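You operate a simulated robot arm through the tools that you are given. There is no shell and no other tool. Be economical: measure what you need, move in short steps, check, and stop when the job is done.

You run a simulated robot arm. Do the job below in one go: nothing can be reset, and whatever is moved stays where it is left.

Task
Swap the pressed green box for the brown one and press BORDER.
Fine: set the grey dial to BORDER; stand the small green box in the green tray; one press only; leave the press tray pushed in.

The check looks at the end state, three seconds after you hand in, the way a careful person would. Anything else that was tipped, shoved, dropped, spilled or broken makes it a failure.

Robot
A 6-joint arm with a two-finger parallel gripper, fixed in place. Base frame: the origin is at the foot of the arm, x ahead of it, y to its left, z up; the work surface is at about z = 760. Readings come in mm, rad, newtons and seconds.
With the tool pointing down near the work surface it reaches from about 240 to 640 mm from the base axis. Its first joint turns from -1.152 to 1.152 rad. Payload 2.7 kg.
The TCP is the grasp point between the finger pads, 23 mm short of the fingertips. In the tool frame z runs along the fingers and y along their closing line. The gripper opens to 94 mm. The fingers are 38 mm wide and 10 mm thick; the gripper's body (54 by 96 mm) begins 39 mm behind the TCP.
Orientation is that of the tool frame in the base frame, as a unit quaternion [x, y, z, w]. With the fingers straight down and closing along the base's y, the tool's x points along the base's -x, its y along +y and its z along -z.

Tools
- The arm moves only by the tool drive_tool. Its argument "deltas" is a list of rows, each a list of 7 numbers: the turn, a rotation vector about the tool's x, y, z in units of 60 degrees (1.0 is 60 degrees), then the shift along the tool's x, y, z in units of 150 mm (1.0 is 150 mm), then the opening, from 0 (shut) to 1 (fully open). In form: [[ax, ay, az, tx, ty, tz, grip], ...]. A call has 1 to 8 rows; each row is the pose to reach, as a shift and turn from the pose commanded when the call began, along the tool's axes at that moment. A call with a number of a shift or a turn outside -1 to 1 is refused whole. Rows are played at 5 a second. More than 50 mm and 0.15 rad between two rows, or a gripper value outside its range, and nothing of the call is played. Where a pose cannot be reached the arm comes as near as it can. A force on the tool above 40 N (or 10 N above the force at the start of the call, whichever is more), or a blocked arm, ends the call early, and 0.2 s more pass. The fingers move at their own pace (about 45 mm/s each) and stop on an object; they squeeze with about 38 N. The grip force told is the motor's: it shows also when the fingers shut on nothing. Time passes only in rows, and 0.2 s behind the last, so rows that repeat a pose let the fingers close. It gives the time, the measured TCP pose, the force on the tool (base axes), the opening and the grip force at its end, in the units of the frame above (readings bear some noise).
- Cameras (640 x 400 px; columns grow to the right, rows downward): "scene" is fixed at [68.8, -425.8, 1409.7]; the picture's right is [0.83, -0.55, 0.00], its down [-0.29, -0.43, -0.85] and it looks along [0.47, 0.71, -0.52] (base axes); focal length 358 px, centre (320, 200). "wrist" rides on the gripper at [87, 16, -75] in the tool frame; the picture's right is [-0.18, 0.98, 0.00], its down [-0.58, -0.11, -0.81] and it looks along [-0.79, -0.15, 0.59] (tool axes); focal length 243 px, centre (320, 200). There is no depth. A picture from a camera that has moved, and an enlarged one, comes with that camera's place and axes in the base frame and with its lens.
- snapshot(camera): a new picture of that camera. No time passes.
- enlarge(camera, box): a new picture of the part [left, top, right, bottom] of that camera's present view, enlarged. No time passes.
- hand_in(): hands the job in; it is judged then, once.

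Go step by step. Nothing tells you positions but the pictures and the camera data: compare them with the known pose of the tool, close in by small moves and look again before you grip or let go. The budget is 120 turns and 68 pictures, counting those below and the enlarged ones. Unless the task says otherwise, let go and move clear before handing in, and close with one line.

The tools are called after "Call:" as name(argument=value, ...) on one line, values as JSON. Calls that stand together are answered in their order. drive_tool: Moves the arm, as the interface text tells. Its arguments: {"type":"object","properties":{"deltas":{"type":"array"}},"required":["deltas"]} The other tools are called the same way: snapshot (camera) takes a picture; enlarge (camera, box) takes an enlarged picture of a part of a camera's view; hand_in () hands the job in.

At the start:

```text
t: 0.0
ee_pos: [366.3, 315.9, 1114.7]
orientation: [0.0, 1.0, 0.002, 0.001]
wrist_force: [-0.4, -0.7, 0.4]
width: 93.9
finger_force: 0.1
```

scene: 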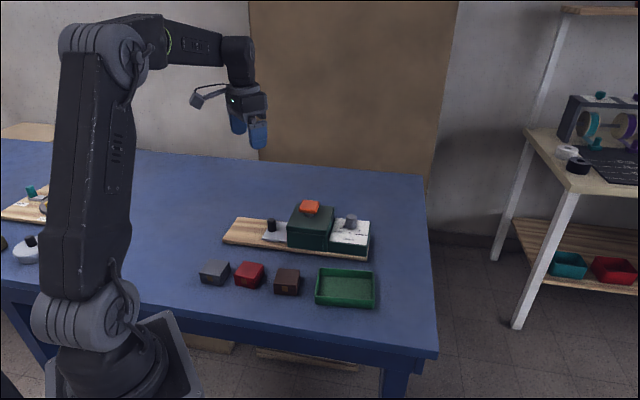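
wrist: 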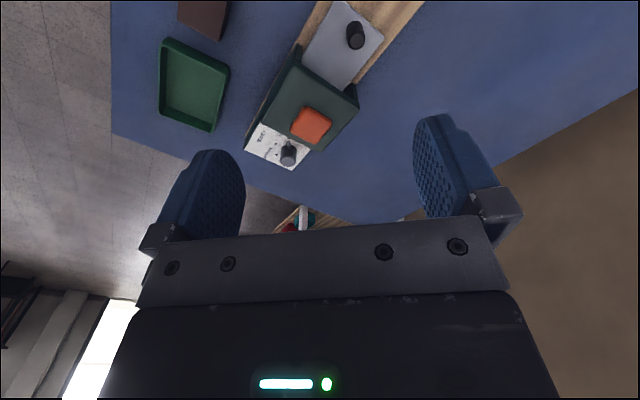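

I see a press-like device (green housing, orange button, white panel with grey dial, sliding tray with black knob), loose boxes and a green tray. I'll enlarge the views first.

Call:
enlarge(camera="scene", box=[180, 180, 440, 330])

Call:
enlarge(camera="wrist", box=[140, 0, 460, 200])

Call:
enlarge(camera="scene", box=[0, 160, 120, 280])

```text
2.46 times, centred on (310, 255) of scene
camera zoom: at [68.8, -425.8, 1409.7], right [0.83, -0.55, 0.0], down [-0.29, -0.43, -0.85], along [0.47, 0.71, -0.52], focal length 881 px, centre (345, 65)
```

zoom: 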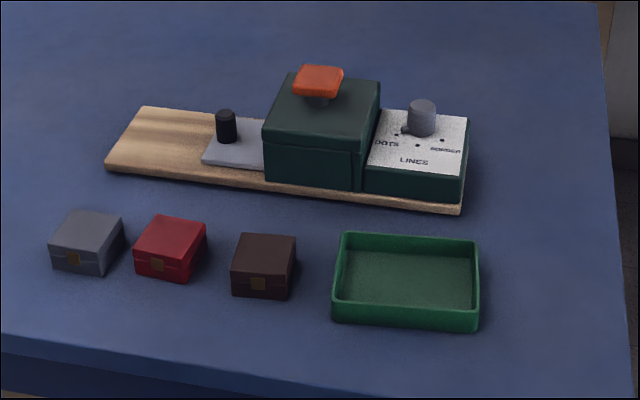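

```text
2.00 times, centred on (300, 100) of wrist
camera zoom: at [279.5, 331.9, 1188.0], right [0.18, 0.98, 0.0], down [0.58, -0.11, 0.81], along [0.79, -0.15, -0.59], focal length 485 px, centre (360, 400)
```

zoom: 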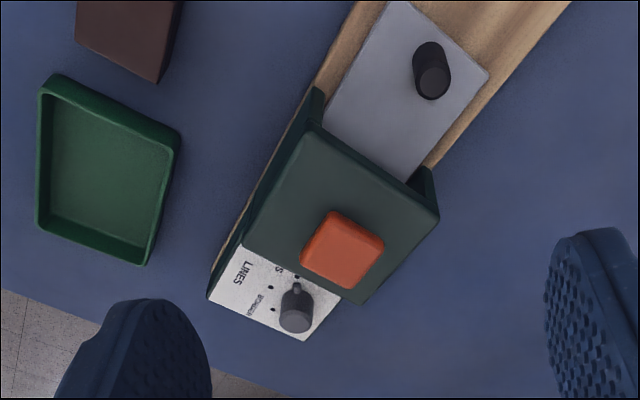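

```text
3.33 times, centred on (60, 220) of scene
camera zoom: at [68.8, -425.8, 1409.7], right [0.83, -0.55, 0.0], down [-0.29, -0.43, -0.85], along [0.47, 0.71, -0.52], focal length 1194 px, centre (1187, 133)
```

zoom: 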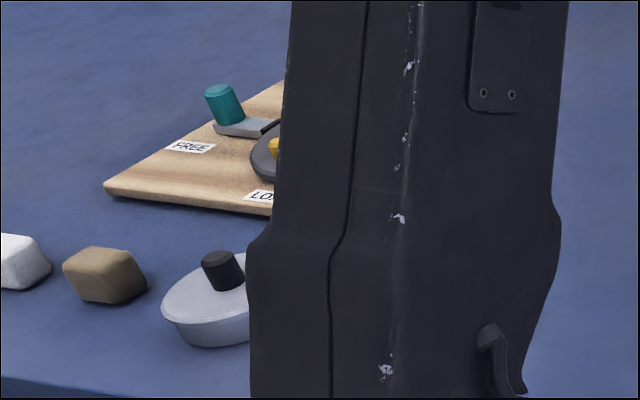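

The press board runs diagonally, with the knob near (422, 358). I'll turn the gripper to close across the board and hover above the knob.

Call:
drive_tool(deltas=[[0, 0, 0.12, -0.06, 0.047, 0.167, 1], [0, 0, 0.24, -0.12, 0.093, 0.333, 1], [0, 0, 0.36, -0.18, 0.14, 0.5, 1], [0, 0, 0.48, -0.25, 0.187, 0.667, 1], [0, 0, 0.6, -0.31, 0.233, 0.833, 1], [0, 0, 0.717, -0.371, 0.28, 1, 1], [0, 0, 0.717, -0.371, 0.28, 1, 1]])

Call:
snapshot(camera="wrist")

Call:
snapshot(camera="scene")

```text
t: 1.6
ee_pos: [421.7, 357.5, 963.3]
orientation: [0.367, 0.93, 0.0, 0.0]
wrist_force: [-0.7, -0.2, -0.5]
width: 94.1
finger_force: 0.2
```

```text
62 pictures are left
camera wrist: at [369.8, 429.3, 1037.3], right [0.81, 0.59, 0.0], down [0.35, -0.48, 0.81], along [0.48, -0.65, -0.59], focal length 243 px, centre (320, 200)
```

wrist: 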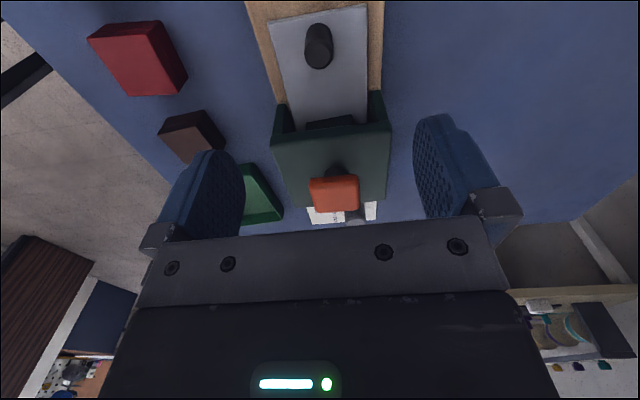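

```text
61 pictures are left
```

scene: 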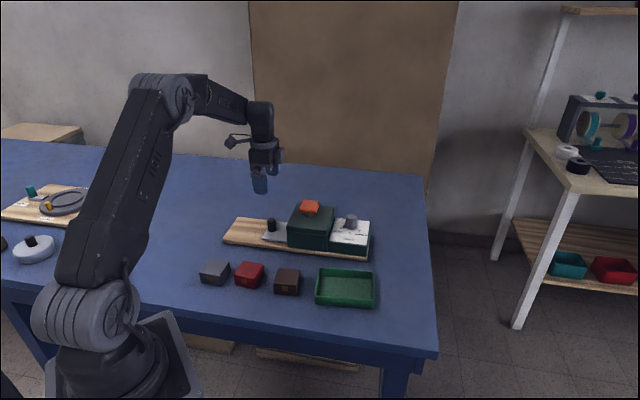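

The knob sits just about below the tool. I'll descend partway and look again.

Call:
drive_tool(deltas=[[0, 0, 0, -0.01, 0, 0.2, 1], [0, 0, 0, -0.01, 0, 0.4, 1], [0, 0, 0, -0.01, 0, 0.6, 1], [0, 0, 0, -0.01, 0, 0.6, 1]])

Call:
snapshot(camera="wrist")

Call:
enlarge(camera="scene", box=[200, 140, 400, 265])

```text
t: 2.6
ee_pos: [422.2, 356.7, 874.5]
orientation: [0.367, 0.93, 0.002, 0.001]
wrist_force: [-0.7, -0.3, 0.0]
width: 94.1
finger_force: 0.0
```

```text
60 pictures are left
camera wrist: at [370.6, 427.9, 947.8], right [0.8, 0.59, 0.0], down [0.35, -0.48, 0.81], along [0.48, -0.65, -0.59], focal length 243 px, centre (320, 200)
```

wrist: 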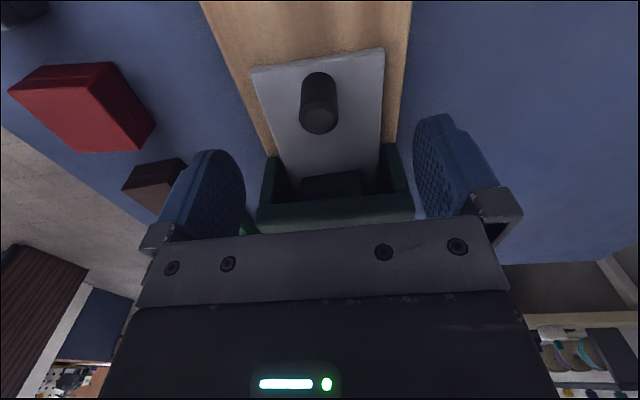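

```text
3.20 times, centred on (300, 202) of scene
camera zoom: at [68.8, -425.8, 1409.7], right [0.83, -0.55, 0.0], down [-0.29, -0.43, -0.85], along [0.47, 0.71, -0.52], focal length 1146 px, centre (384, 192)
```

zoom: 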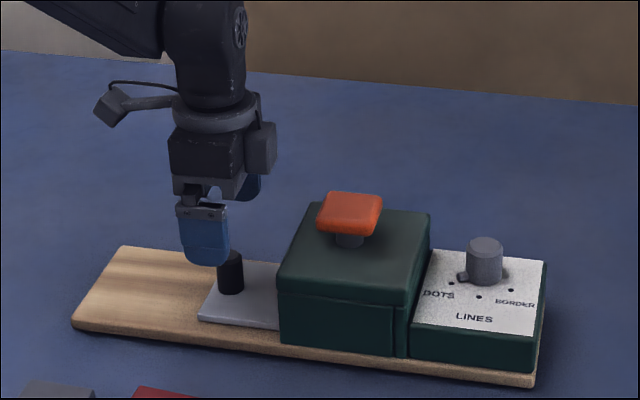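

Triangulating puts the knob top at about (425, 353.5, 819). I'll descend around it and close.

Call:
drive_tool(deltas=[[0, 0, 0, -0.027, 0, 0.2, 1], [0, 0, 0, -0.027, 0, 0.42, 1], [0, 0, 0, -0.027, 0, 0.42, 0.5], [0, 0, 0, -0.027, 0, 0.42, 0.1], [0, 0, 0, -0.027, 0, 0.42, 0.1], [0, 0, 0, -0.027, 0, 0.42, 0.1], [0, 0, 0, -0.027, 0, 0.42, 0.1]])

Call:
snapshot(camera="wrist")

```text
t: 4.2
ee_pos: [424.8, 353.5, 811.2]
orientation: [0.366, 0.93, 0.0, 0.0]
wrist_force: [-15.7, -15.5, 28.2]
width: 24.4
finger_force: 17.2
```

```text
58 pictures are left
camera wrist: at [372.9, 425.3, 885.9], right [0.81, 0.59, 0.0], down [0.35, -0.48, 0.81], along [0.48, -0.65, -0.59], focal length 243 px, centre (320, 200)
```

wrist: 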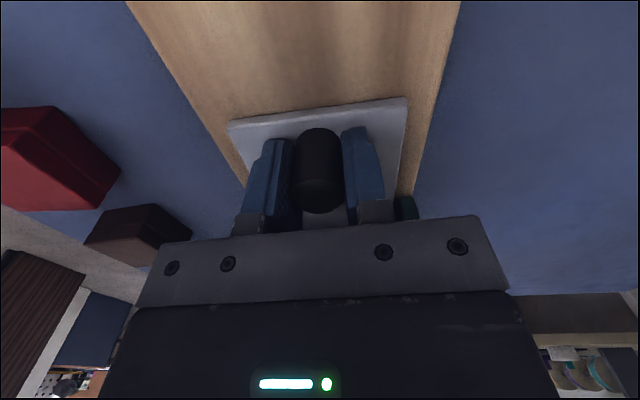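

The fingers are on the knob, but there is some side and upward load. I'll ease it off slightly and complete the squeeze.

Call:
drive_tool(deltas=[[0, 0, 0, 0, -0.007, -0.014, 0.1], [0, 0, 0, 0, -0.01, -0.02, 0], [0, 0, 0, 0, -0.01, -0.02, 0]])

```text
t: 5.0
ee_pos: [423.9, 352.4, 812.9]
orientation: [0.366, 0.93, 0.0, 0.001]
wrist_force: [0.6, 3.2, 0.6]
width: 23.6
finger_force: 38.5
```

Gripped cleanly with the load gone. Now I'll pull the drawer out a short way.

Call:
drive_tool(deltas=[[0, 0, 0, 0.08, 0, 0, 0], [0, 0, 0, 0.16, 0, 0, 0], [0, 0, 0, 0.24, 0, 0, 0], [0, 0, 0, 0.32, 0, 0, 0]])

Call:
snapshot(camera="scene")

```text
t: 6.0
ee_pos: [390.8, 385.0, 815.3]
orientation: [0.366, 0.931, 0.0, 0.0]
wrist_force: [0.8, -0.6, -0.1]
width: 23.6
finger_force: 37.7
```

```text
57 pictures are left
```

scene: 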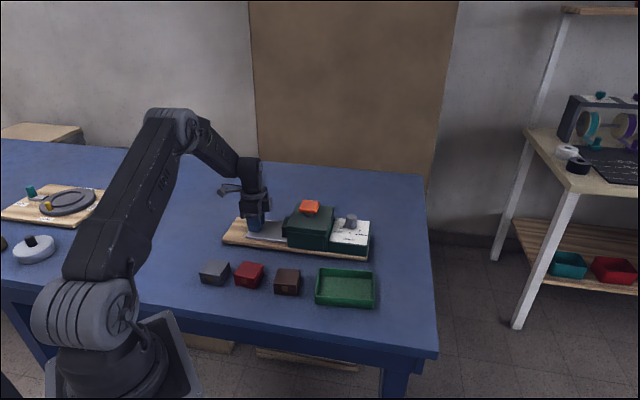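

The drawer slides smoothly. I'll continue pulling.

Call:
drive_tool(deltas=[[0, 0, 0, 0.08, 0, 0, 0], [0, 0, 0, 0.16, 0, 0, 0], [0, 0, 0, 0.24, 0, 0, 0], [0, 0, 0, 0.32, 0, 0, 0]])

Call:
enlarge(camera="scene", box=[200, 140, 400, 265])

Call:
snapshot(camera="wrist")

```text
t: 7.0
ee_pos: [353.9, 418.2, 813.3]
orientation: [0.366, 0.931, 0.0, 0.001]
wrist_force: [0.1, -1.3, 0.0]
width: 23.8
finger_force: 38.0
```

```text
3.20 times, centred on (300, 202) of scene
camera zoom: at [68.9, -425.7, 1409.7], right [0.83, -0.55, 0.0], down [-0.29, -0.44, -0.85], along [0.47, 0.71, -0.52], focal length 1146 px, centre (384, 192)
```

zoom: 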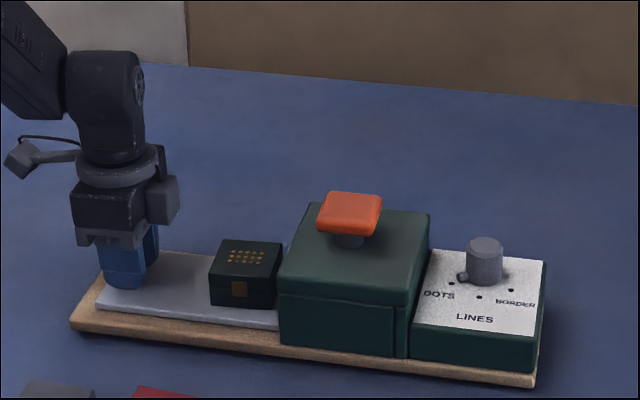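

```text
55 pictures are left
camera wrist: at [302.6, 489.5, 887.9], right [0.8, 0.59, 0.0], down [0.35, -0.48, 0.81], along [0.48, -0.65, -0.59], focal length 243 px, centre (320, 200)
```

wrist: 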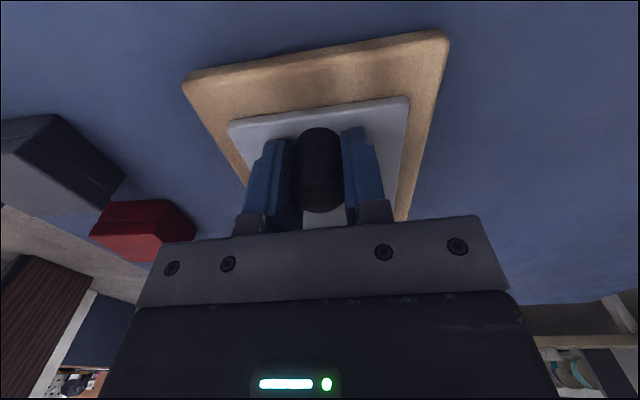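

The dark green stamped box is out of the housing but close to it. I'll pull a further 20 mm for gripper clearance.

Call:
drive_tool(deltas=[[0, 0, 0, 0.05, 0, 0, 0], [0, 0, 0, 0.1, 0, 0, 0], [0, 0, 0, 0.14, 0, 0, 0]])

Call:
enlarge(camera="scene", box=[200, 140, 400, 265])

```text
t: 7.8
ee_pos: [338.5, 431.5, 813.7]
orientation: [0.366, 0.93, 0.0, 0.001]
wrist_force: [3.7, -3.4, 0.1]
width: 24.0
finger_force: 37.6
```

```text
3.20 times, centred on (300, 202) of scene
camera zoom: at [69.0, -425.7, 1409.7], right [0.83, -0.55, 0.0], down [-0.29, -0.43, -0.85], along [0.47, 0.71, -0.52], focal length 1146 px, centre (384, 192)
```

zoom: 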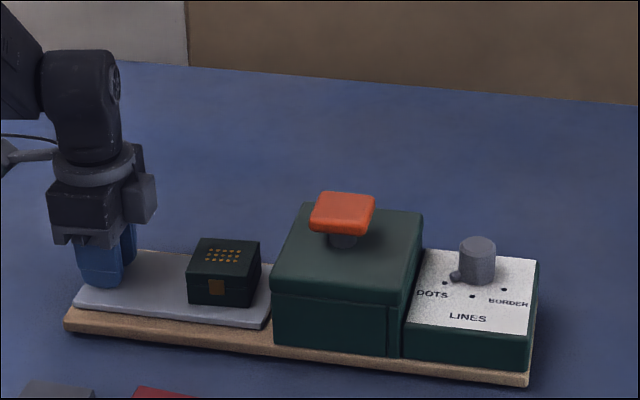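

The drawer hit its stop, and the press seems to have crept about 5 mm. I can undo that when pushing the drawer back to the original knob position. Now I'll release and rise.

Call:
drive_tool(deltas=[[0, 0, 0, 0, 0, 0, 0.5], [0, 0, 0, 0, 0, 0, 0.7], [0, 0, 0, 0, 0, 0, 0.7], [0, 0, 0, 0, 0, -0.2, 0.8], [0, 0, 0, 0, 0, -0.45, 1], [0, 0, 0, 0, 0, -0.7, 1], [0, 0, 0, 0, 0, -0.7, 1]])

Call:
snapshot(camera="wrist")

Call:
enlarge(camera="scene", box=[200, 180, 400, 305])

```text
t: 9.4
ee_pos: [339.6, 432.9, 919.6]
orientation: [0.366, 0.93, 0.001, 0.001]
wrist_force: [-0.6, 0.1, 0.4]
width: 94.1
finger_force: 0.1
```

```text
53 pictures are left
camera wrist: at [287.2, 503.9, 993.8], right [0.8, 0.59, 0.0], down [0.35, -0.48, 0.81], along [0.48, -0.65, -0.59], focal length 243 px, centre (320, 200)
```

wrist: 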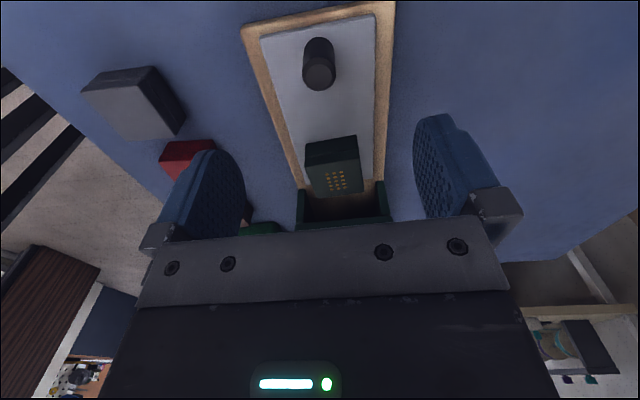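

```text
3.20 times, centred on (300, 242) of scene
camera zoom: at [68.8, -425.8, 1409.7], right [0.83, -0.55, 0.0], down [-0.29, -0.43, -0.85], along [0.47, 0.71, -0.52], focal length 1146 px, centre (384, 64)
```

zoom: 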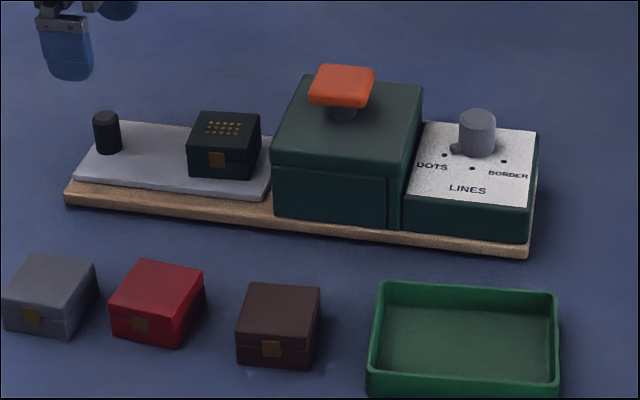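

The box top centre triangulates to about (417, 359, 827), with ~28 mm clearance to the housing. I'll move above it.

Call:
drive_tool(deltas=[[0, 0, 0, -0.25, 0, 0, 1], [0, 0, 0, -0.5, 0, 0, 1], [0, 0, 0, -0.713, -0.005, 0, 1], [0, 0, 0, -0.713, -0.005, 0.2, 1], [0, 0, 0, -0.713, -0.005, 0.27, 1], [0, 0, 0, -0.713, -0.005, 0.27, 1]])

Call:
snapshot(camera="wrist")

Call:
enlarge(camera="scene", box=[200, 140, 400, 265])

```text
t: 10.8
ee_pos: [417.5, 357.9, 878.3]
orientation: [0.366, 0.931, 0.0, 0.001]
wrist_force: [-0.6, -0.6, 0.0]
width: 94.0
finger_force: 0.0
```

```text
51 pictures are left
camera wrist: at [364.7, 429.3, 953.3], right [0.8, 0.59, 0.0], down [0.35, -0.48, 0.81], along [0.48, -0.65, -0.59], focal length 243 px, centre (320, 200)
```

wrist: 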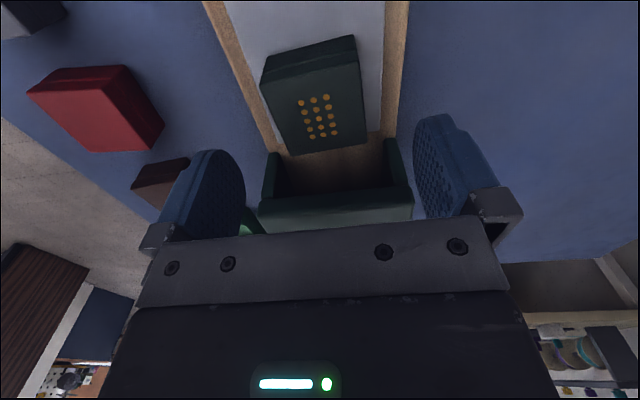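

```text
3.20 times, centred on (300, 202) of scene
camera zoom: at [68.8, -425.8, 1409.7], right [0.83, -0.55, 0.0], down [-0.29, -0.43, -0.85], along [0.47, 0.71, -0.52], focal length 1146 px, centre (384, 192)
```

zoom: 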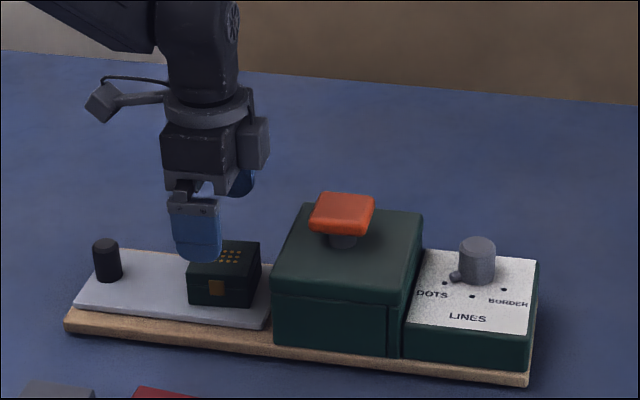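

Aligned with the box top within a few mm. I'll descend and grip it.

Call:
drive_tool(deltas=[[0, 0, 0, 0.02, 0, 0.2, 1], [0, 0, 0, 0.02, 0, 0.42, 1], [0, 0, 0, 0.02, 0, 0.42, 0.6], [0, 0, 0, 0.02, 0, 0.42, 0.4], [0, 0, 0, 0.02, 0, 0.42, 0.3], [0, 0, 0, 0.02, 0, 0.42, 0.3]])

Call:
snapshot(camera="wrist")

```text
t: 12.2
ee_pos: [412.7, 360.5, 816.3]
orientation: [0.366, 0.93, 0.001, 0.0]
wrist_force: [-0.6, 0.1, 0.5]
width: 55.3
finger_force: 37.4
```

```text
49 pictures are left
camera wrist: at [362.0, 431.2, 889.9], right [0.8, 0.59, 0.0], down [0.35, -0.48, 0.81], along [0.48, -0.65, -0.59], focal length 243 px, centre (320, 200)
```

wrist: 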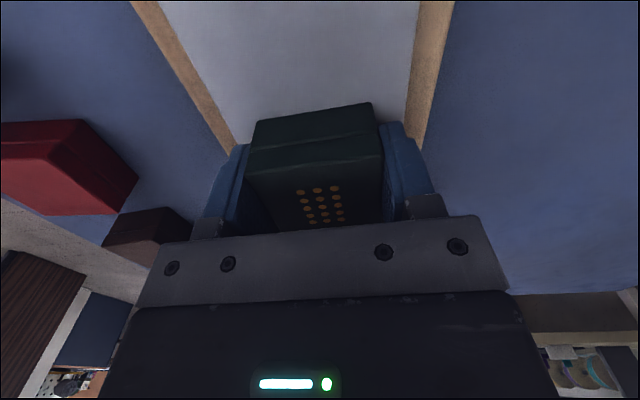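

The box is gripped (55 mm wide). I'll lift it straight up, high enough to clear the press.

Call:
drive_tool(deltas=[[0, 0, 0, 0, 0, -0.15, 0.3], [0, 0, 0, 0, 0, -0.35, 0.3], [0, 0, 0, 0, 0, -0.6, 0.3], [0, 0, 0, 0, 0, -0.85, 0.3], [0, 0, 0, 0, 0, -1, 0.3], [0, 0, 0, 0, 0, -1, 0.3]])

Call:
enlarge(camera="scene", box=[200, 110, 440, 260])

```text
t: 13.6
ee_pos: [414.1, 361.1, 967.2]
orientation: [0.366, 0.931, 0.001, 0.001]
wrist_force: [-0.1, 0.9, 0.4]
width: 28.3
finger_force: 0.0
```

```text
2.67 times, centred on (320, 185) of scene
camera zoom: at [68.8, -425.8, 1409.7], right [0.83, -0.55, 0.0], down [-0.29, -0.43, -0.85], along [0.47, 0.71, -0.52], focal length 955 px, centre (320, 240)
```

zoom: 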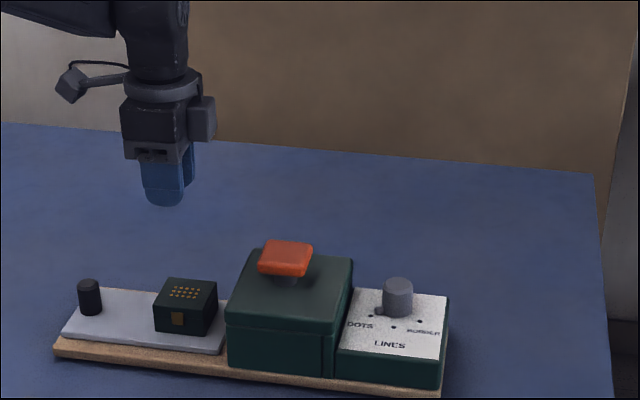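

The box slipped out of the fingers and is still on the drawer. I'll look closely before retrying.

Call:
enlarge(camera="scene", box=[210, 200, 310, 262])

Call:
snapshot(camera="wrist")

```text
6.40 times, centred on (260, 231) of scene
camera zoom: at [68.8, -425.8, 1409.7], right [0.83, -0.55, 0.0], down [-0.29, -0.43, -0.85], along [0.47, 0.71, -0.52], focal length 2292 px, centre (704, 2)
```

zoom: 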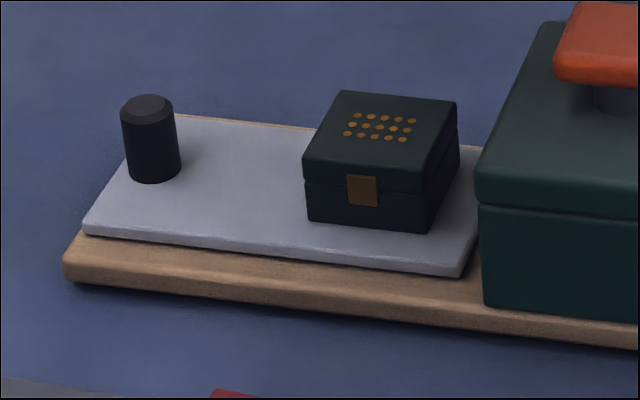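

```text
46 pictures are left
camera wrist: at [362.1, 432.3, 1040.5], right [0.8, 0.59, 0.0], down [0.35, -0.48, 0.81], along [0.48, -0.65, -0.59], focal length 243 px, centre (320, 200)
```

wrist: 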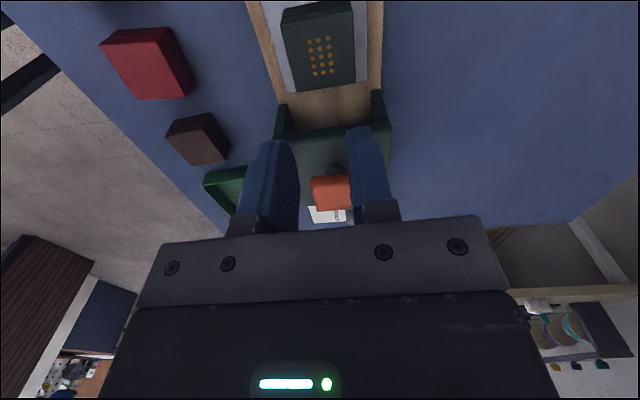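

The box has slid back in place upright, so I'll retry a little lower and with full squeeze, lifting slowly while watching force.

Call:
drive_tool(deltas=[[0, 0, 0, 0, 0, 0.2, 1], [0, 0, 0, -0.005, 0, 0.4, 1], [0, 0, 0, -0.005, 0, 0.6, 1], [0, 0, 0, -0.005, 0, 0.8, 1], [0, 0, 0, -0.005, 0, 1, 1]])

Call:
drive_tool(deltas=[[0, 0, 0, 0, 0, 0.018, 1], [0, 0, 0, 0, 0, 0.018, 0.6], [0, 0, 0, 0, 0, 0.018, 0.2], [0, 0, 0, 0, 0, 0.018, 0], [0, 0, 0, 0, 0, 0.018, 0], [0, 0, 0, 0, 0, 0.018, 0], [0, 0, 0, 0, 0, 0.018, 0]])

Call:
drive_tool(deltas=[[0, 0, 0, 0, 0, -0.02, 0], [0, 0, 0, 0, 0, -0.04, 0], [0, 0, 0, 0, 0, -0.06, 0]])

Call:
snapshot(camera="wrist")

Call:
enlarge(camera="scene", box=[210, 180, 310, 242])

```text
t: 14.8
ee_pos: [415.3, 361.2, 814.6]
orientation: [0.367, 0.93, 0.001, 0.0]
wrist_force: [0.3, 0.1, -0.1]
width: 93.9
finger_force: 0.1
```

```text
t: 16.4
ee_pos: [415.1, 359.6, 813.8]
orientation: [0.367, 0.93, 0.001, 0.0]
wrist_force: [0.6, -0.3, 0.4]
width: 55.5
finger_force: 37.7
```

```text
t: 17.2
ee_pos: [415.3, 360.4, 821.8]
orientation: [0.366, 0.931, 0.001, 0.0]
wrist_force: [-0.7, -1.6, -0.1]
width: 55.3
finger_force: 37.4
```

```text
45 pictures are left
camera wrist: at [363.3, 431.9, 896.1], right [0.8, 0.59, 0.0], down [0.35, -0.48, 0.81], along [0.48, -0.65, -0.59], focal length 243 px, centre (320, 200)
```

wrist: 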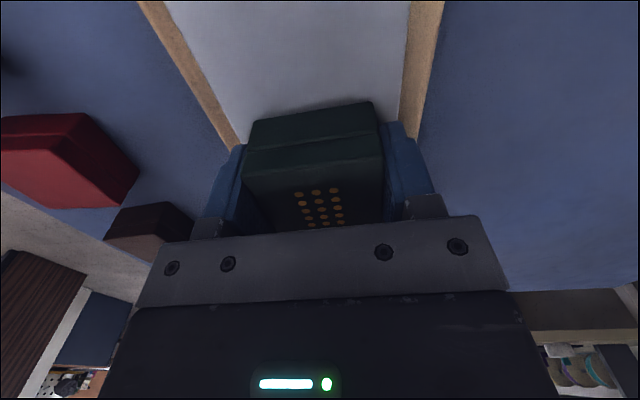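

```text
6.40 times, centred on (260, 211) of scene
camera zoom: at [68.8, -425.8, 1409.7], right [0.83, -0.55, 0.0], down [-0.29, -0.43, -0.85], along [0.47, 0.71, -0.52], focal length 2292 px, centre (704, 130)
```

zoom: 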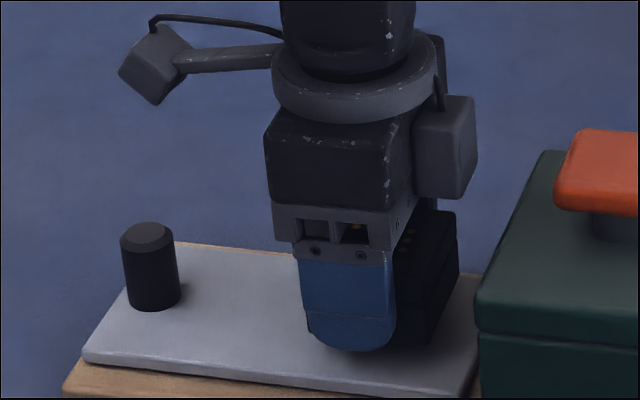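

The box is rising with the gripper this time. I'll continue lifting slowly.

Call:
drive_tool(deltas=[[0, 0, 0, 0, 0, -0.05, 0], [0, 0, 0, 0, 0, -0.1, 0], [0, 0, 0, 0, 0, -0.16, 0], [0, 0, 0, 0, 0, -0.22, 0], [0, 0, 0, 0, 0, -0.28, 0], [0, 0, 0, 0, 0, -0.34, 0], [0, 0, 0, 0, 0, -0.4, 0]])

Call:
snapshot(camera="wrist")

```text
t: 18.8
ee_pos: [415.8, 361.1, 881.8]
orientation: [0.366, 0.931, 0.0, -0.001]
wrist_force: [0.0, -0.9, -0.6]
width: 55.5
finger_force: 38.0
```

```text
43 pictures are left
camera wrist: at [363.2, 431.9, 956.5], right [0.8, 0.59, 0.0], down [0.35, -0.48, 0.81], along [0.48, -0.65, -0.59], focal length 243 px, centre (320, 200)
```

wrist: 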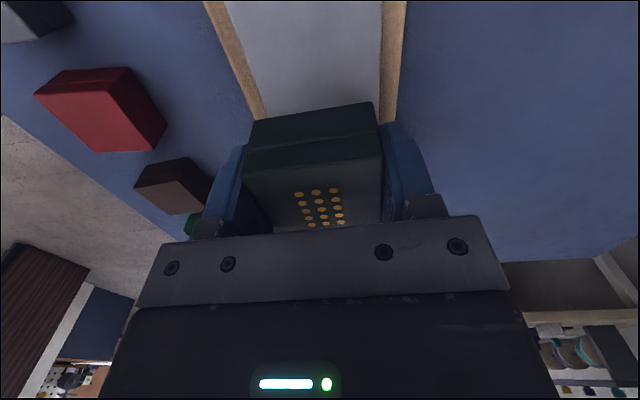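

The box is held securely. I'll lift it higher and carry it toward the green tray while turning the gripper.

Call:
drive_tool(deltas=[[0, 0, 0, 0, 0, -0.12, 0], [0, 0, 0, 0, 0, -0.25, 0], [0, 0, 0, 0, 0, -0.38, 0], [0, 0, 0, 0, 0, -0.5, 0], [0, 0, 0.07, -0.15, -0.11, -0.5, 0], [0, 0, 0.17, -0.35, -0.25, -0.5, 0], [0, 0, 0.29, -0.56, -0.4, -0.5, 0], [0, 0, 0.4, -0.77, -0.55, -0.5, 0]])

```text
t: 20.6
ee_pos: [444.7, 220.2, 956.8]
orientation: [0.553, 0.833, 0.001, 0.001]
wrist_force: [-0.4, 0.1, -0.3]
width: 55.4
finger_force: 37.4
```

Still held. I'll continue to above the tray centre with the fingers lined up along its long side.

Call:
drive_tool(deltas=[[0, 0, 0.124, -0.12, -0.025, 0, 0], [0, 0, 0.248, -0.25, -0.05, 0, 0], [0, 0, 0.372, -0.38, -0.08, 0, 0], [0, 0, 0.496, -0.52, -0.11, 0, 0], [0, 0, 0.62, -0.66, -0.14, 0, 0], [0, 0, 0.744, -0.79, -0.165, 0, 0], [0, 0, 0.868, -0.9, -0.19, 0, 0], [0, 0, 0.99, -0.992, -0.206, 0, 0]])

Call:
snapshot(camera="wrist")

Call:
enlarge(camera="scene", box=[230, 190, 430, 315])

```text
t: 22.4
ee_pos: [471.9, 69.6, 956.4]
orientation: [0.893, 0.45, 0.001, -0.001]
wrist_force: [1.3, -0.7, -0.1]
width: 55.3
finger_force: 37.6
```

```text
42 pictures are left
camera wrist: at [537.6, 131.7, 1030.9], right [0.68, -0.73, 0.0], down [-0.43, -0.4, 0.81], along [-0.59, -0.55, -0.59], focal length 243 px, centre (320, 200)
```

wrist: 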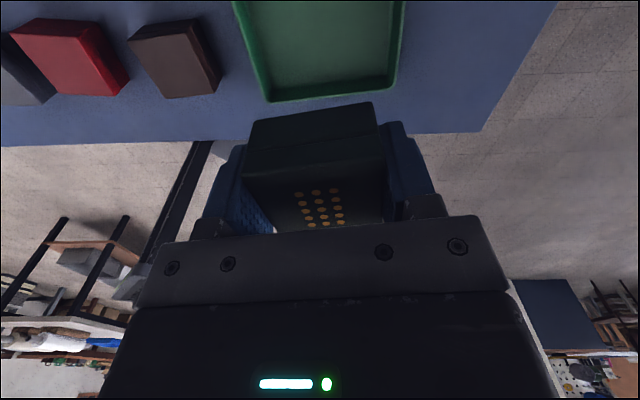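

```text
3.20 times, centred on (330, 252) of scene
camera zoom: at [68.8, -425.8, 1409.7], right [0.83, -0.55, 0.0], down [-0.29, -0.43, -0.85], along [0.47, 0.71, -0.52], focal length 1146 px, centre (288, 32)
```

zoom: 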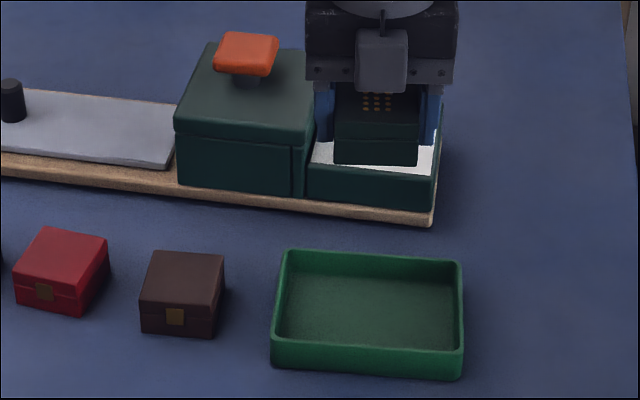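

The tray centre is about (472, 69), right under the box. I'll lower most of the way and check.

Call:
drive_tool(deltas=[[0, 0, 0, 0, 0, 0.1, 0], [0, 0, 0, 0, 0, 0.24, 0], [0, 0, 0, 0, 0, 0.4, 0], [0, 0, 0, 0, 0, 0.56, 0], [0, 0, 0, 0, 0, 0.72, 0], [0, 0, 0, 0, 0, 0.85, 0], [0, 0, 0, 0, 0, 0.93, 0], [0, 0, 0, 0, 0, 0.93, 0]])

Call:
enlarge(camera="scene", box=[280, 190, 440, 315])

Call:
snapshot(camera="wrist")

```text
t: 24.2
ee_pos: [473.1, 72.6, 817.7]
orientation: [0.893, 0.451, 0.001, -0.001]
wrist_force: [-0.3, 0.3, -0.3]
width: 55.5
finger_force: 37.7
```

```text
3.20 times, centred on (360, 252) of scene
camera zoom: at [68.8, -425.8, 1409.7], right [0.83, -0.55, 0.0], down [-0.29, -0.43, -0.85], along [0.47, 0.71, -0.52], focal length 1146 px, centre (192, 32)
```

zoom: 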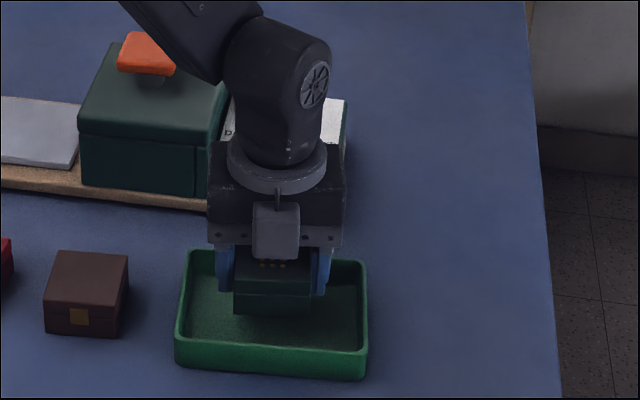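

```text
39 pictures are left
camera wrist: at [537.7, 133.1, 891.1], right [0.68, -0.73, 0.0], down [-0.43, -0.4, 0.81], along [-0.59, -0.55, -0.59], focal length 243 px, centre (320, 200)
```

wrist: 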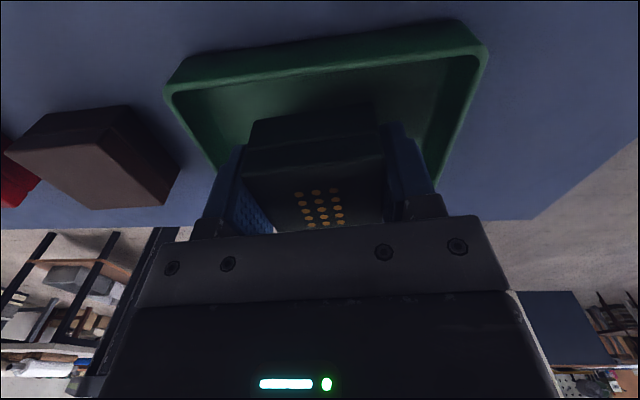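

Centred over the tray. I'll lower gently to the floor.

Call:
drive_tool(deltas=[[0, 0, 0, 0, 0, 0.04, 0], [0, 0, 0, 0, 0, 0.08, 0], [0, 0, 0, 0, 0, 0.11, 0], [0, 0, 0, 0, 0, 0.14, 0], [0, 0, 0, 0, 0, 0.155, 0], [0, 0, 0, 0, 0, 0.165, 0]])

Call:
enlarge(camera="scene", box=[310, 230, 400, 315])

```text
t: 25.6
ee_pos: [473.7, 71.7, 792.3]
orientation: [0.893, 0.451, 0.001, 0.0]
wrist_force: [0.1, -0.4, -0.5]
width: 55.4
finger_force: 38.0
```

```text
4.71 times, centred on (355, 272) of scene
camera zoom: at [68.8, -425.8, 1409.7], right [0.83, -0.55, 0.0], down [-0.29, -0.43, -0.85], along [0.47, 0.71, -0.52], focal length 1685 px, centre (155, -141)
```

zoom: 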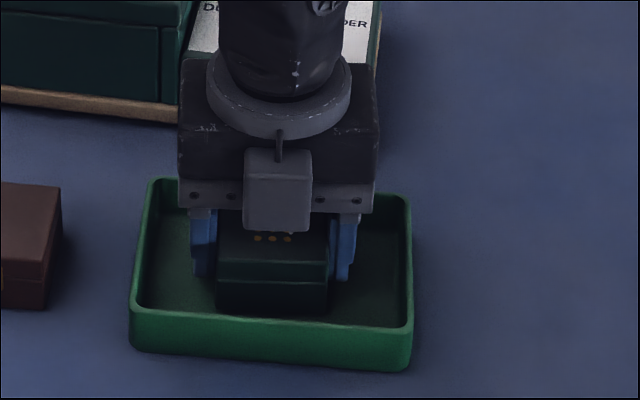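

No contact yet, so I'll lower a few mm more.

Call:
drive_tool(deltas=[[0, 0, 0, 0, 0, 0.01, 0], [0, 0, 0, 0, 0, 0.02, 0]])

```text
t: 26.2
ee_pos: [472.6, 72.0, 790.0]
orientation: [0.893, 0.451, 0.001, -0.001]
wrist_force: [0.1, -0.3, -0.5]
width: 55.6
finger_force: 38.6
```

Call:
drive_tool(deltas=[[0, 0, 0, 0, 0, 0.01, 0], [0, 0, 0, 0, 0, 0.015, 0]])

```text
t: 26.8
ee_pos: [473.0, 72.5, 788.4]
orientation: [0.893, 0.451, 0.0, 0.0]
wrist_force: [-2.4, -0.2, 5.6]
width: 55.6
finger_force: 38.0
```

Contact felt, so the box stands on the tray floor. I'll open and rise.

Call:
drive_tool(deltas=[[0, 0, 0, 0, 0, 0, 0.65], [0, 0, 0, 0, 0, 0, 0.75], [0, 0, 0, 0, 0, -0.01, 0.8], [0, 0, 0, 0, 0, -0.15, 0.8], [0, 0, 0, 0, 0, -0.35, 0.8], [0, 0, 0, 0, 0, -0.6, 1], [0, 0, 0, 0, 0, -0.9, 1]])

Call:
enlarge(camera="scene", box=[230, 190, 430, 315])

Call:
snapshot(camera="wrist")

```text
t: 28.4
ee_pos: [472.1, 72.3, 922.2]
orientation: [0.893, 0.451, 0.001, 0.0]
wrist_force: [-0.2, 0.2, 0.1]
width: 94.1
finger_force: 0.1
```

```text
3.20 times, centred on (330, 252) of scene
camera zoom: at [68.8, -425.8, 1409.7], right [0.83, -0.55, 0.0], down [-0.29, -0.43, -0.85], along [0.47, 0.71, -0.52], focal length 1146 px, centre (288, 32)
```

zoom: 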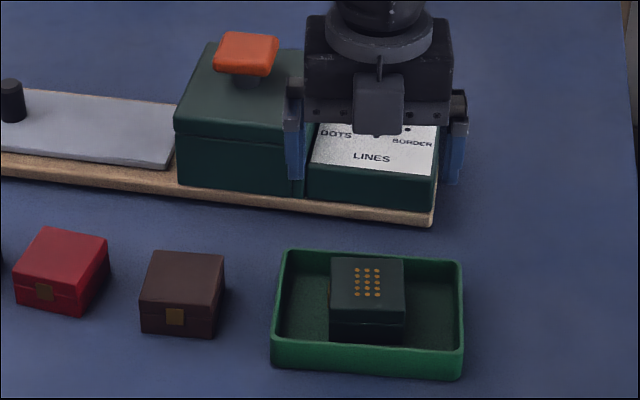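

```text
36 pictures are left
camera wrist: at [537.4, 132.8, 997.2], right [0.68, -0.73, 0.0], down [-0.43, -0.4, 0.81], along [-0.59, -0.55, -0.59], focal length 243 px, centre (320, 200)
```

wrist: 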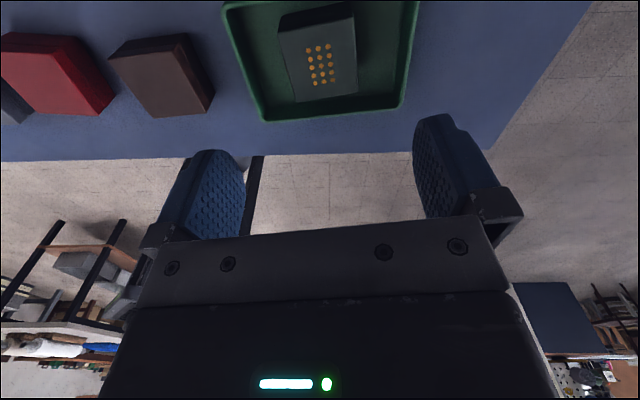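

The green box stands in the tray. Next is the brown box, centred around (361, 164) and turned about −40°. I'll move over it and turn back.

Call:
drive_tool(deltas=[[0, 0, -0.124, 0.006, -0.12, 0, 1], [0, 0, -0.248, 0.012, -0.24, 0, 1], [0, 0, -0.372, 0.018, -0.36, 0, 1], [0, 0, -0.496, 0.025, -0.48, 0, 1], [0, 0, -0.62, 0.03, -0.6, 0, 1], [0, 0, -0.744, 0.037, -0.72, 0, 1], [0, 0, -0.868, 0.043, -0.84, 0, 1], [0, 0, -0.99, 0.05, -0.957, 0, 1]])

Call:
drive_tool(deltas=[[0, 0, -0.12, 0, 0, 0.05, 1], [0, 0, -0.24, 0, 0, 0.1, 1], [0, 0, -0.36, 0, 0, 0.15, 1], [0, 0, -0.452, 0, 0, 0.2, 1], [0, 0, -0.452, 0, 0, 0.25, 1], [0, 0, -0.452, 0, 0, 0.25, 1]])

Call:
snapshot(camera="wrist")

Call:
enlarge(camera="scene", box=[200, 200, 360, 300])

```text
t: 30.2
ee_pos: [360.0, 164.1, 922.6]
orientation: [0.55, 0.835, 0.0, 0.0]
wrist_force: [0.0, 0.0, 0.3]
width: 93.8
finger_force: 0.0
```

```text
t: 31.6
ee_pos: [362.8, 163.4, 885.4]
orientation: [0.341, 0.94, 0.001, 0.0]
wrist_force: [0.4, 0.0, -0.1]
width: 94.1
finger_force: 0.0
```

```text
35 pictures are left
camera wrist: at [306.2, 231.8, 958.5], right [0.77, 0.64, 0.0], down [0.38, -0.46, 0.81], along [0.51, -0.62, -0.59], focal length 243 px, centre (320, 200)
```

wrist: 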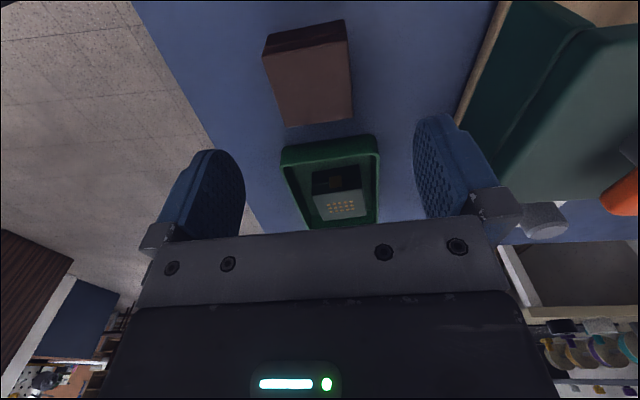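

```text
4.00 times, centred on (280, 250) of scene
camera zoom: at [68.8, -425.8, 1409.7], right [0.83, -0.55, 0.0], down [-0.29, -0.43, -0.85], along [0.47, 0.71, -0.52], focal length 1432 px, centre (480, 0)
```

zoom: 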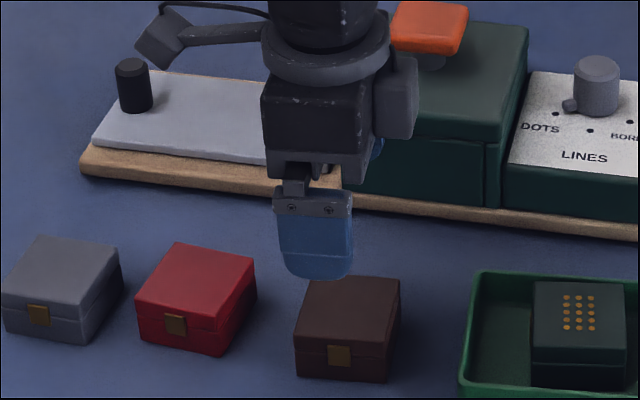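

Brown top centre is about (359, 160, 791), so I'll shift 5 mm, descend around it and grip low.

Call:
drive_tool(deltas=[[0, 0, 0, 0, -0.034, 0.15, 1], [0, 0, 0, 0, -0.034, 0.35, 1], [0, 0, 0, 0, -0.034, 0.55, 1], [0, 0, 0, 0, -0.034, 0.65, 1], [0, 0, 0, 0, -0.034, 0.65, 1]])

Call:
snapshot(camera="wrist")

```text
t: 32.8
ee_pos: [358.9, 159.0, 787.4]
orientation: [0.341, 0.94, 0.001, 0.0]
wrist_force: [0.5, 0.4, 0.0]
width: 94.0
finger_force: 0.0
```

```text
33 pictures are left
camera wrist: at [303.5, 227.6, 860.9], right [0.77, 0.64, 0.0], down [0.38, -0.46, 0.81], along [0.51, -0.62, -0.59], focal length 243 px, centre (320, 200)
```

wrist: 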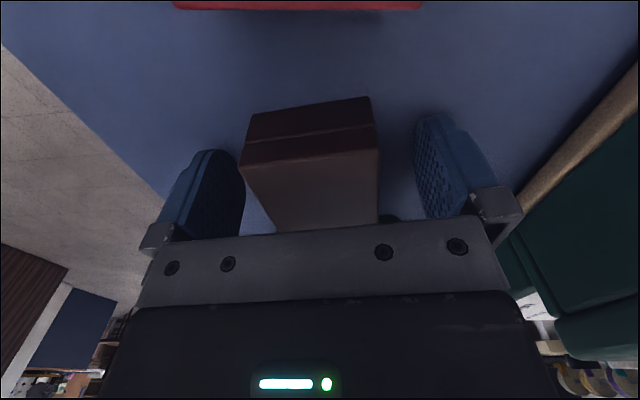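

Well straddled. Close and lift slowly.

Call:
drive_tool(deltas=[[0, 0, 0, 0, 0, 0.005, 0.6], [0, 0, 0, 0, 0, 0.005, 0.2], [0, 0, 0, 0, 0, 0.005, 0], [0, 0, 0, 0, 0, 0.005, 0], [0, 0, 0, 0, 0, 0.005, 0], [0, 0, 0, 0, 0, 0.005, 0]])

Call:
drive_tool(deltas=[[0, 0, 0, 0, 0, -0.03, 0], [0, 0, 0, 0, 0, -0.06, 0], [0, 0, 0, 0, 0, -0.1, 0], [0, 0, 0, 0, 0, -0.15, 0], [0, 0, 0, 0, 0, -0.21, 0], [0, 0, 0, 0, 0, -0.27, 0], [0, 0, 0, 0, 0, -0.33, 0]])

Call:
snapshot(camera="wrist")

```text
t: 34.2
ee_pos: [359.4, 159.2, 786.7]
orientation: [0.341, 0.94, 0.0, 0.001]
wrist_force: [0.2, 0.9, 0.5]
width: 55.3
finger_force: 38.7
```

```text
t: 35.8
ee_pos: [358.3, 160.1, 836.8]
orientation: [0.341, 0.94, 0.001, 0.001]
wrist_force: [0.3, -0.2, -0.7]
width: 54.8
finger_force: 38.5
```

```text
32 pictures are left
camera wrist: at [303.2, 228.5, 910.3], right [0.77, 0.64, 0.0], down [0.38, -0.46, 0.81], along [0.51, -0.62, -0.59], focal length 243 px, centre (320, 200)
```

wrist: 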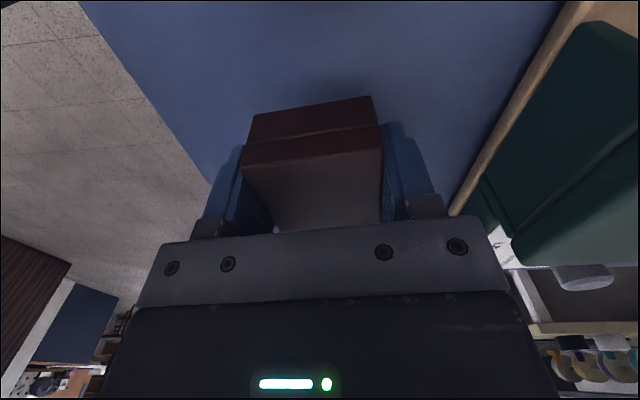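

Brown box is held. I'll lift it well clear and carry it toward the drawer.

Call:
drive_tool(deltas=[[0, 0, 0, 0, 0, -0.12, 0], [0, 0, 0, 0, 0, -0.26, 0], [0, 0, 0, 0, 0, -0.42, 0], [0, 0, 0, 0, 0, -0.58, 0], [0, 0, 0, 0, 0, -0.72, 0], [0, 0, 0, 0.1, 0.15, -0.72, 0], [0, 0, 0, 0.2, 0.35, -0.72, 0], [0, 0, 0, 0.3, 0.55, -0.72, 0]])

Call:
drive_tool(deltas=[[0, 0, 0, 0.05, 0.15, 0, 0], [0, 0, 0.01, 0.1, 0.3, 0, 0], [0, 0, 0.02, 0.15, 0.45, 0, 0], [0, 0, 0.03, 0.2, 0.58, 0, 0], [0, 0, 0.04, 0.24, 0.67, 0, 0], [0, 0, 0.05, 0.249, 0.711, 0, 0], [0, 0, 0.05, 0.249, 0.711, 0, 0]])

Call:
snapshot(camera="wrist")

Call:
enlarge(camera="scene", box=[200, 140, 400, 265])

```text
t: 37.6
ee_pos: [377.1, 250.4, 944.3]
orientation: [0.341, 0.94, 0.0, 0.0]
wrist_force: [0.0, 0.2, -0.6]
width: 55.4
finger_force: 37.9
```

```text
t: 39.2
ee_pos: [415.4, 357.1, 945.2]
orientation: [0.365, 0.931, 0.001, 0.001]
wrist_force: [0.5, -0.2, -1.2]
width: 55.2
finger_force: 38.0
```

```text
31 pictures are left
camera wrist: at [364.2, 429.0, 1018.7], right [0.8, 0.6, 0.0], down [0.35, -0.48, 0.81], along [0.48, -0.65, -0.59], focal length 243 px, centre (320, 200)
```

wrist: 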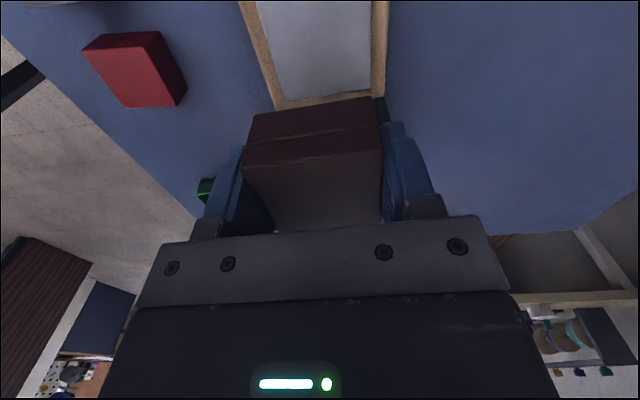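

```text
3.20 times, centred on (300, 202) of scene
camera zoom: at [68.8, -425.8, 1409.7], right [0.83, -0.55, 0.0], down [-0.29, -0.43, -0.85], along [0.47, 0.71, -0.52], focal length 1146 px, centre (384, 192)
```

zoom: 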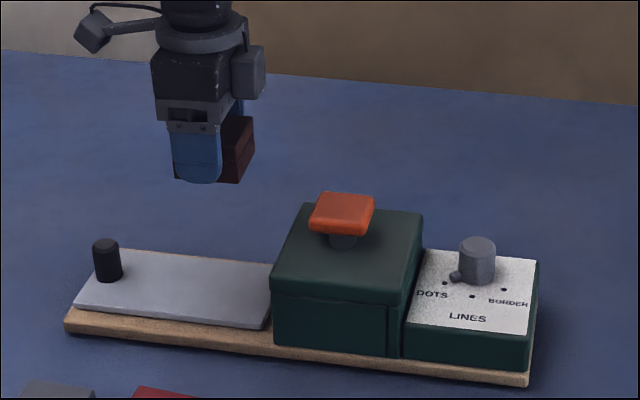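

Positioned over the drawer where the green box stood. I'll lower it.

Call:
drive_tool(deltas=[[0, 0, 0, 0, 0, 0.15, 0], [0, 0, 0, 0, 0, 0.3, 0], [0, 0, 0, 0, 0, 0.46, 0], [0, 0, 0, 0, 0, 0.6, 0], [0, 0, 0, 0, 0, 0.72, 0], [0, 0, 0, 0, 0, 0.8, 0], [0, 0, 0, 0, 0, 0.83, 0], [0, 0, 0, 0, 0, 0.83, 0]])

Call:
drive_tool(deltas=[[0, 0, 0, 0, 0, 0.01, 0], [0, 0, 0, 0, 0, 0.02, 0], [0, 0, 0, 0, 0, 0.02, 0]])

Call:
snapshot(camera="wrist")

Call:
enlarge(camera="scene", box=[210, 190, 310, 252])

```text
t: 41.0
ee_pos: [416.7, 358.7, 819.3]
orientation: [0.366, 0.931, 0.001, 0.0]
wrist_force: [-0.4, 0.4, 0.5]
width: 55.2
finger_force: 38.0
```

```text
t: 41.8
ee_pos: [416.5, 357.8, 816.4]
orientation: [0.365, 0.931, 0.001, 0.0]
wrist_force: [-0.2, 0.3, -2.0]
width: 55.2
finger_force: 37.4
```

```text
29 pictures are left
camera wrist: at [364.4, 428.9, 890.9], right [0.8, 0.6, 0.0], down [0.35, -0.48, 0.81], along [0.48, -0.65, -0.59], focal length 243 px, centre (320, 200)
```

wrist: 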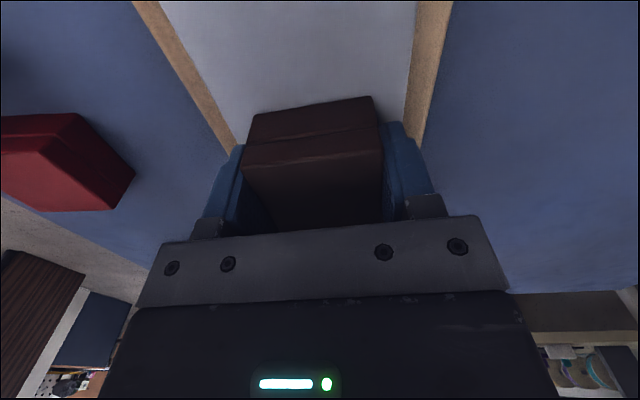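

```text
6.40 times, centred on (260, 221) of scene
camera zoom: at [68.8, -425.8, 1409.7], right [0.83, -0.55, 0.0], down [-0.29, -0.43, -0.85], along [0.47, 0.71, -0.52], focal length 2292 px, centre (704, 66)
```

zoom: 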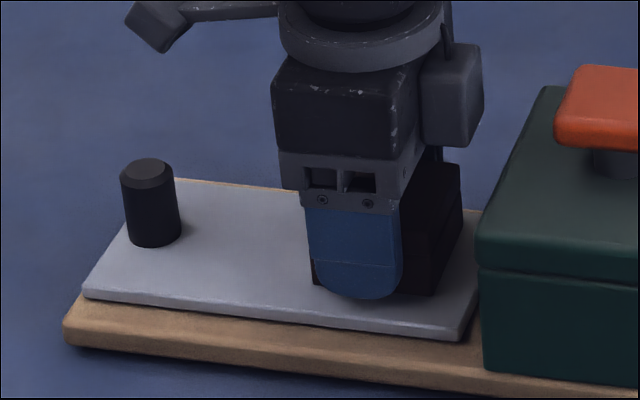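

The position matches where the green box stood. I'll lower the last mm or two until contact.

Call:
drive_tool(deltas=[[0, 0, 0, 0, 0, 0.007, 0], [0, 0, 0, 0, 0, 0.012, 0]])

```text
t: 42.4
ee_pos: [416.8, 357.9, 815.4]
orientation: [0.366, 0.93, 0.001, 0.0]
wrist_force: [-0.5, -0.5, 1.0]
width: 55.2
finger_force: 38.1
```

Call:
drive_tool(deltas=[[0, 0, 0, 0, 0, 0.007, 0], [0, 0, 0, 0, 0, 0.01, 0]])

```text
t: 43.0
ee_pos: [417.8, 357.2, 816.1]
orientation: [0.365, 0.931, 0.002, 0.001]
wrist_force: [-4.2, -3.4, 17.0]
width: 55.4
finger_force: 37.7
```

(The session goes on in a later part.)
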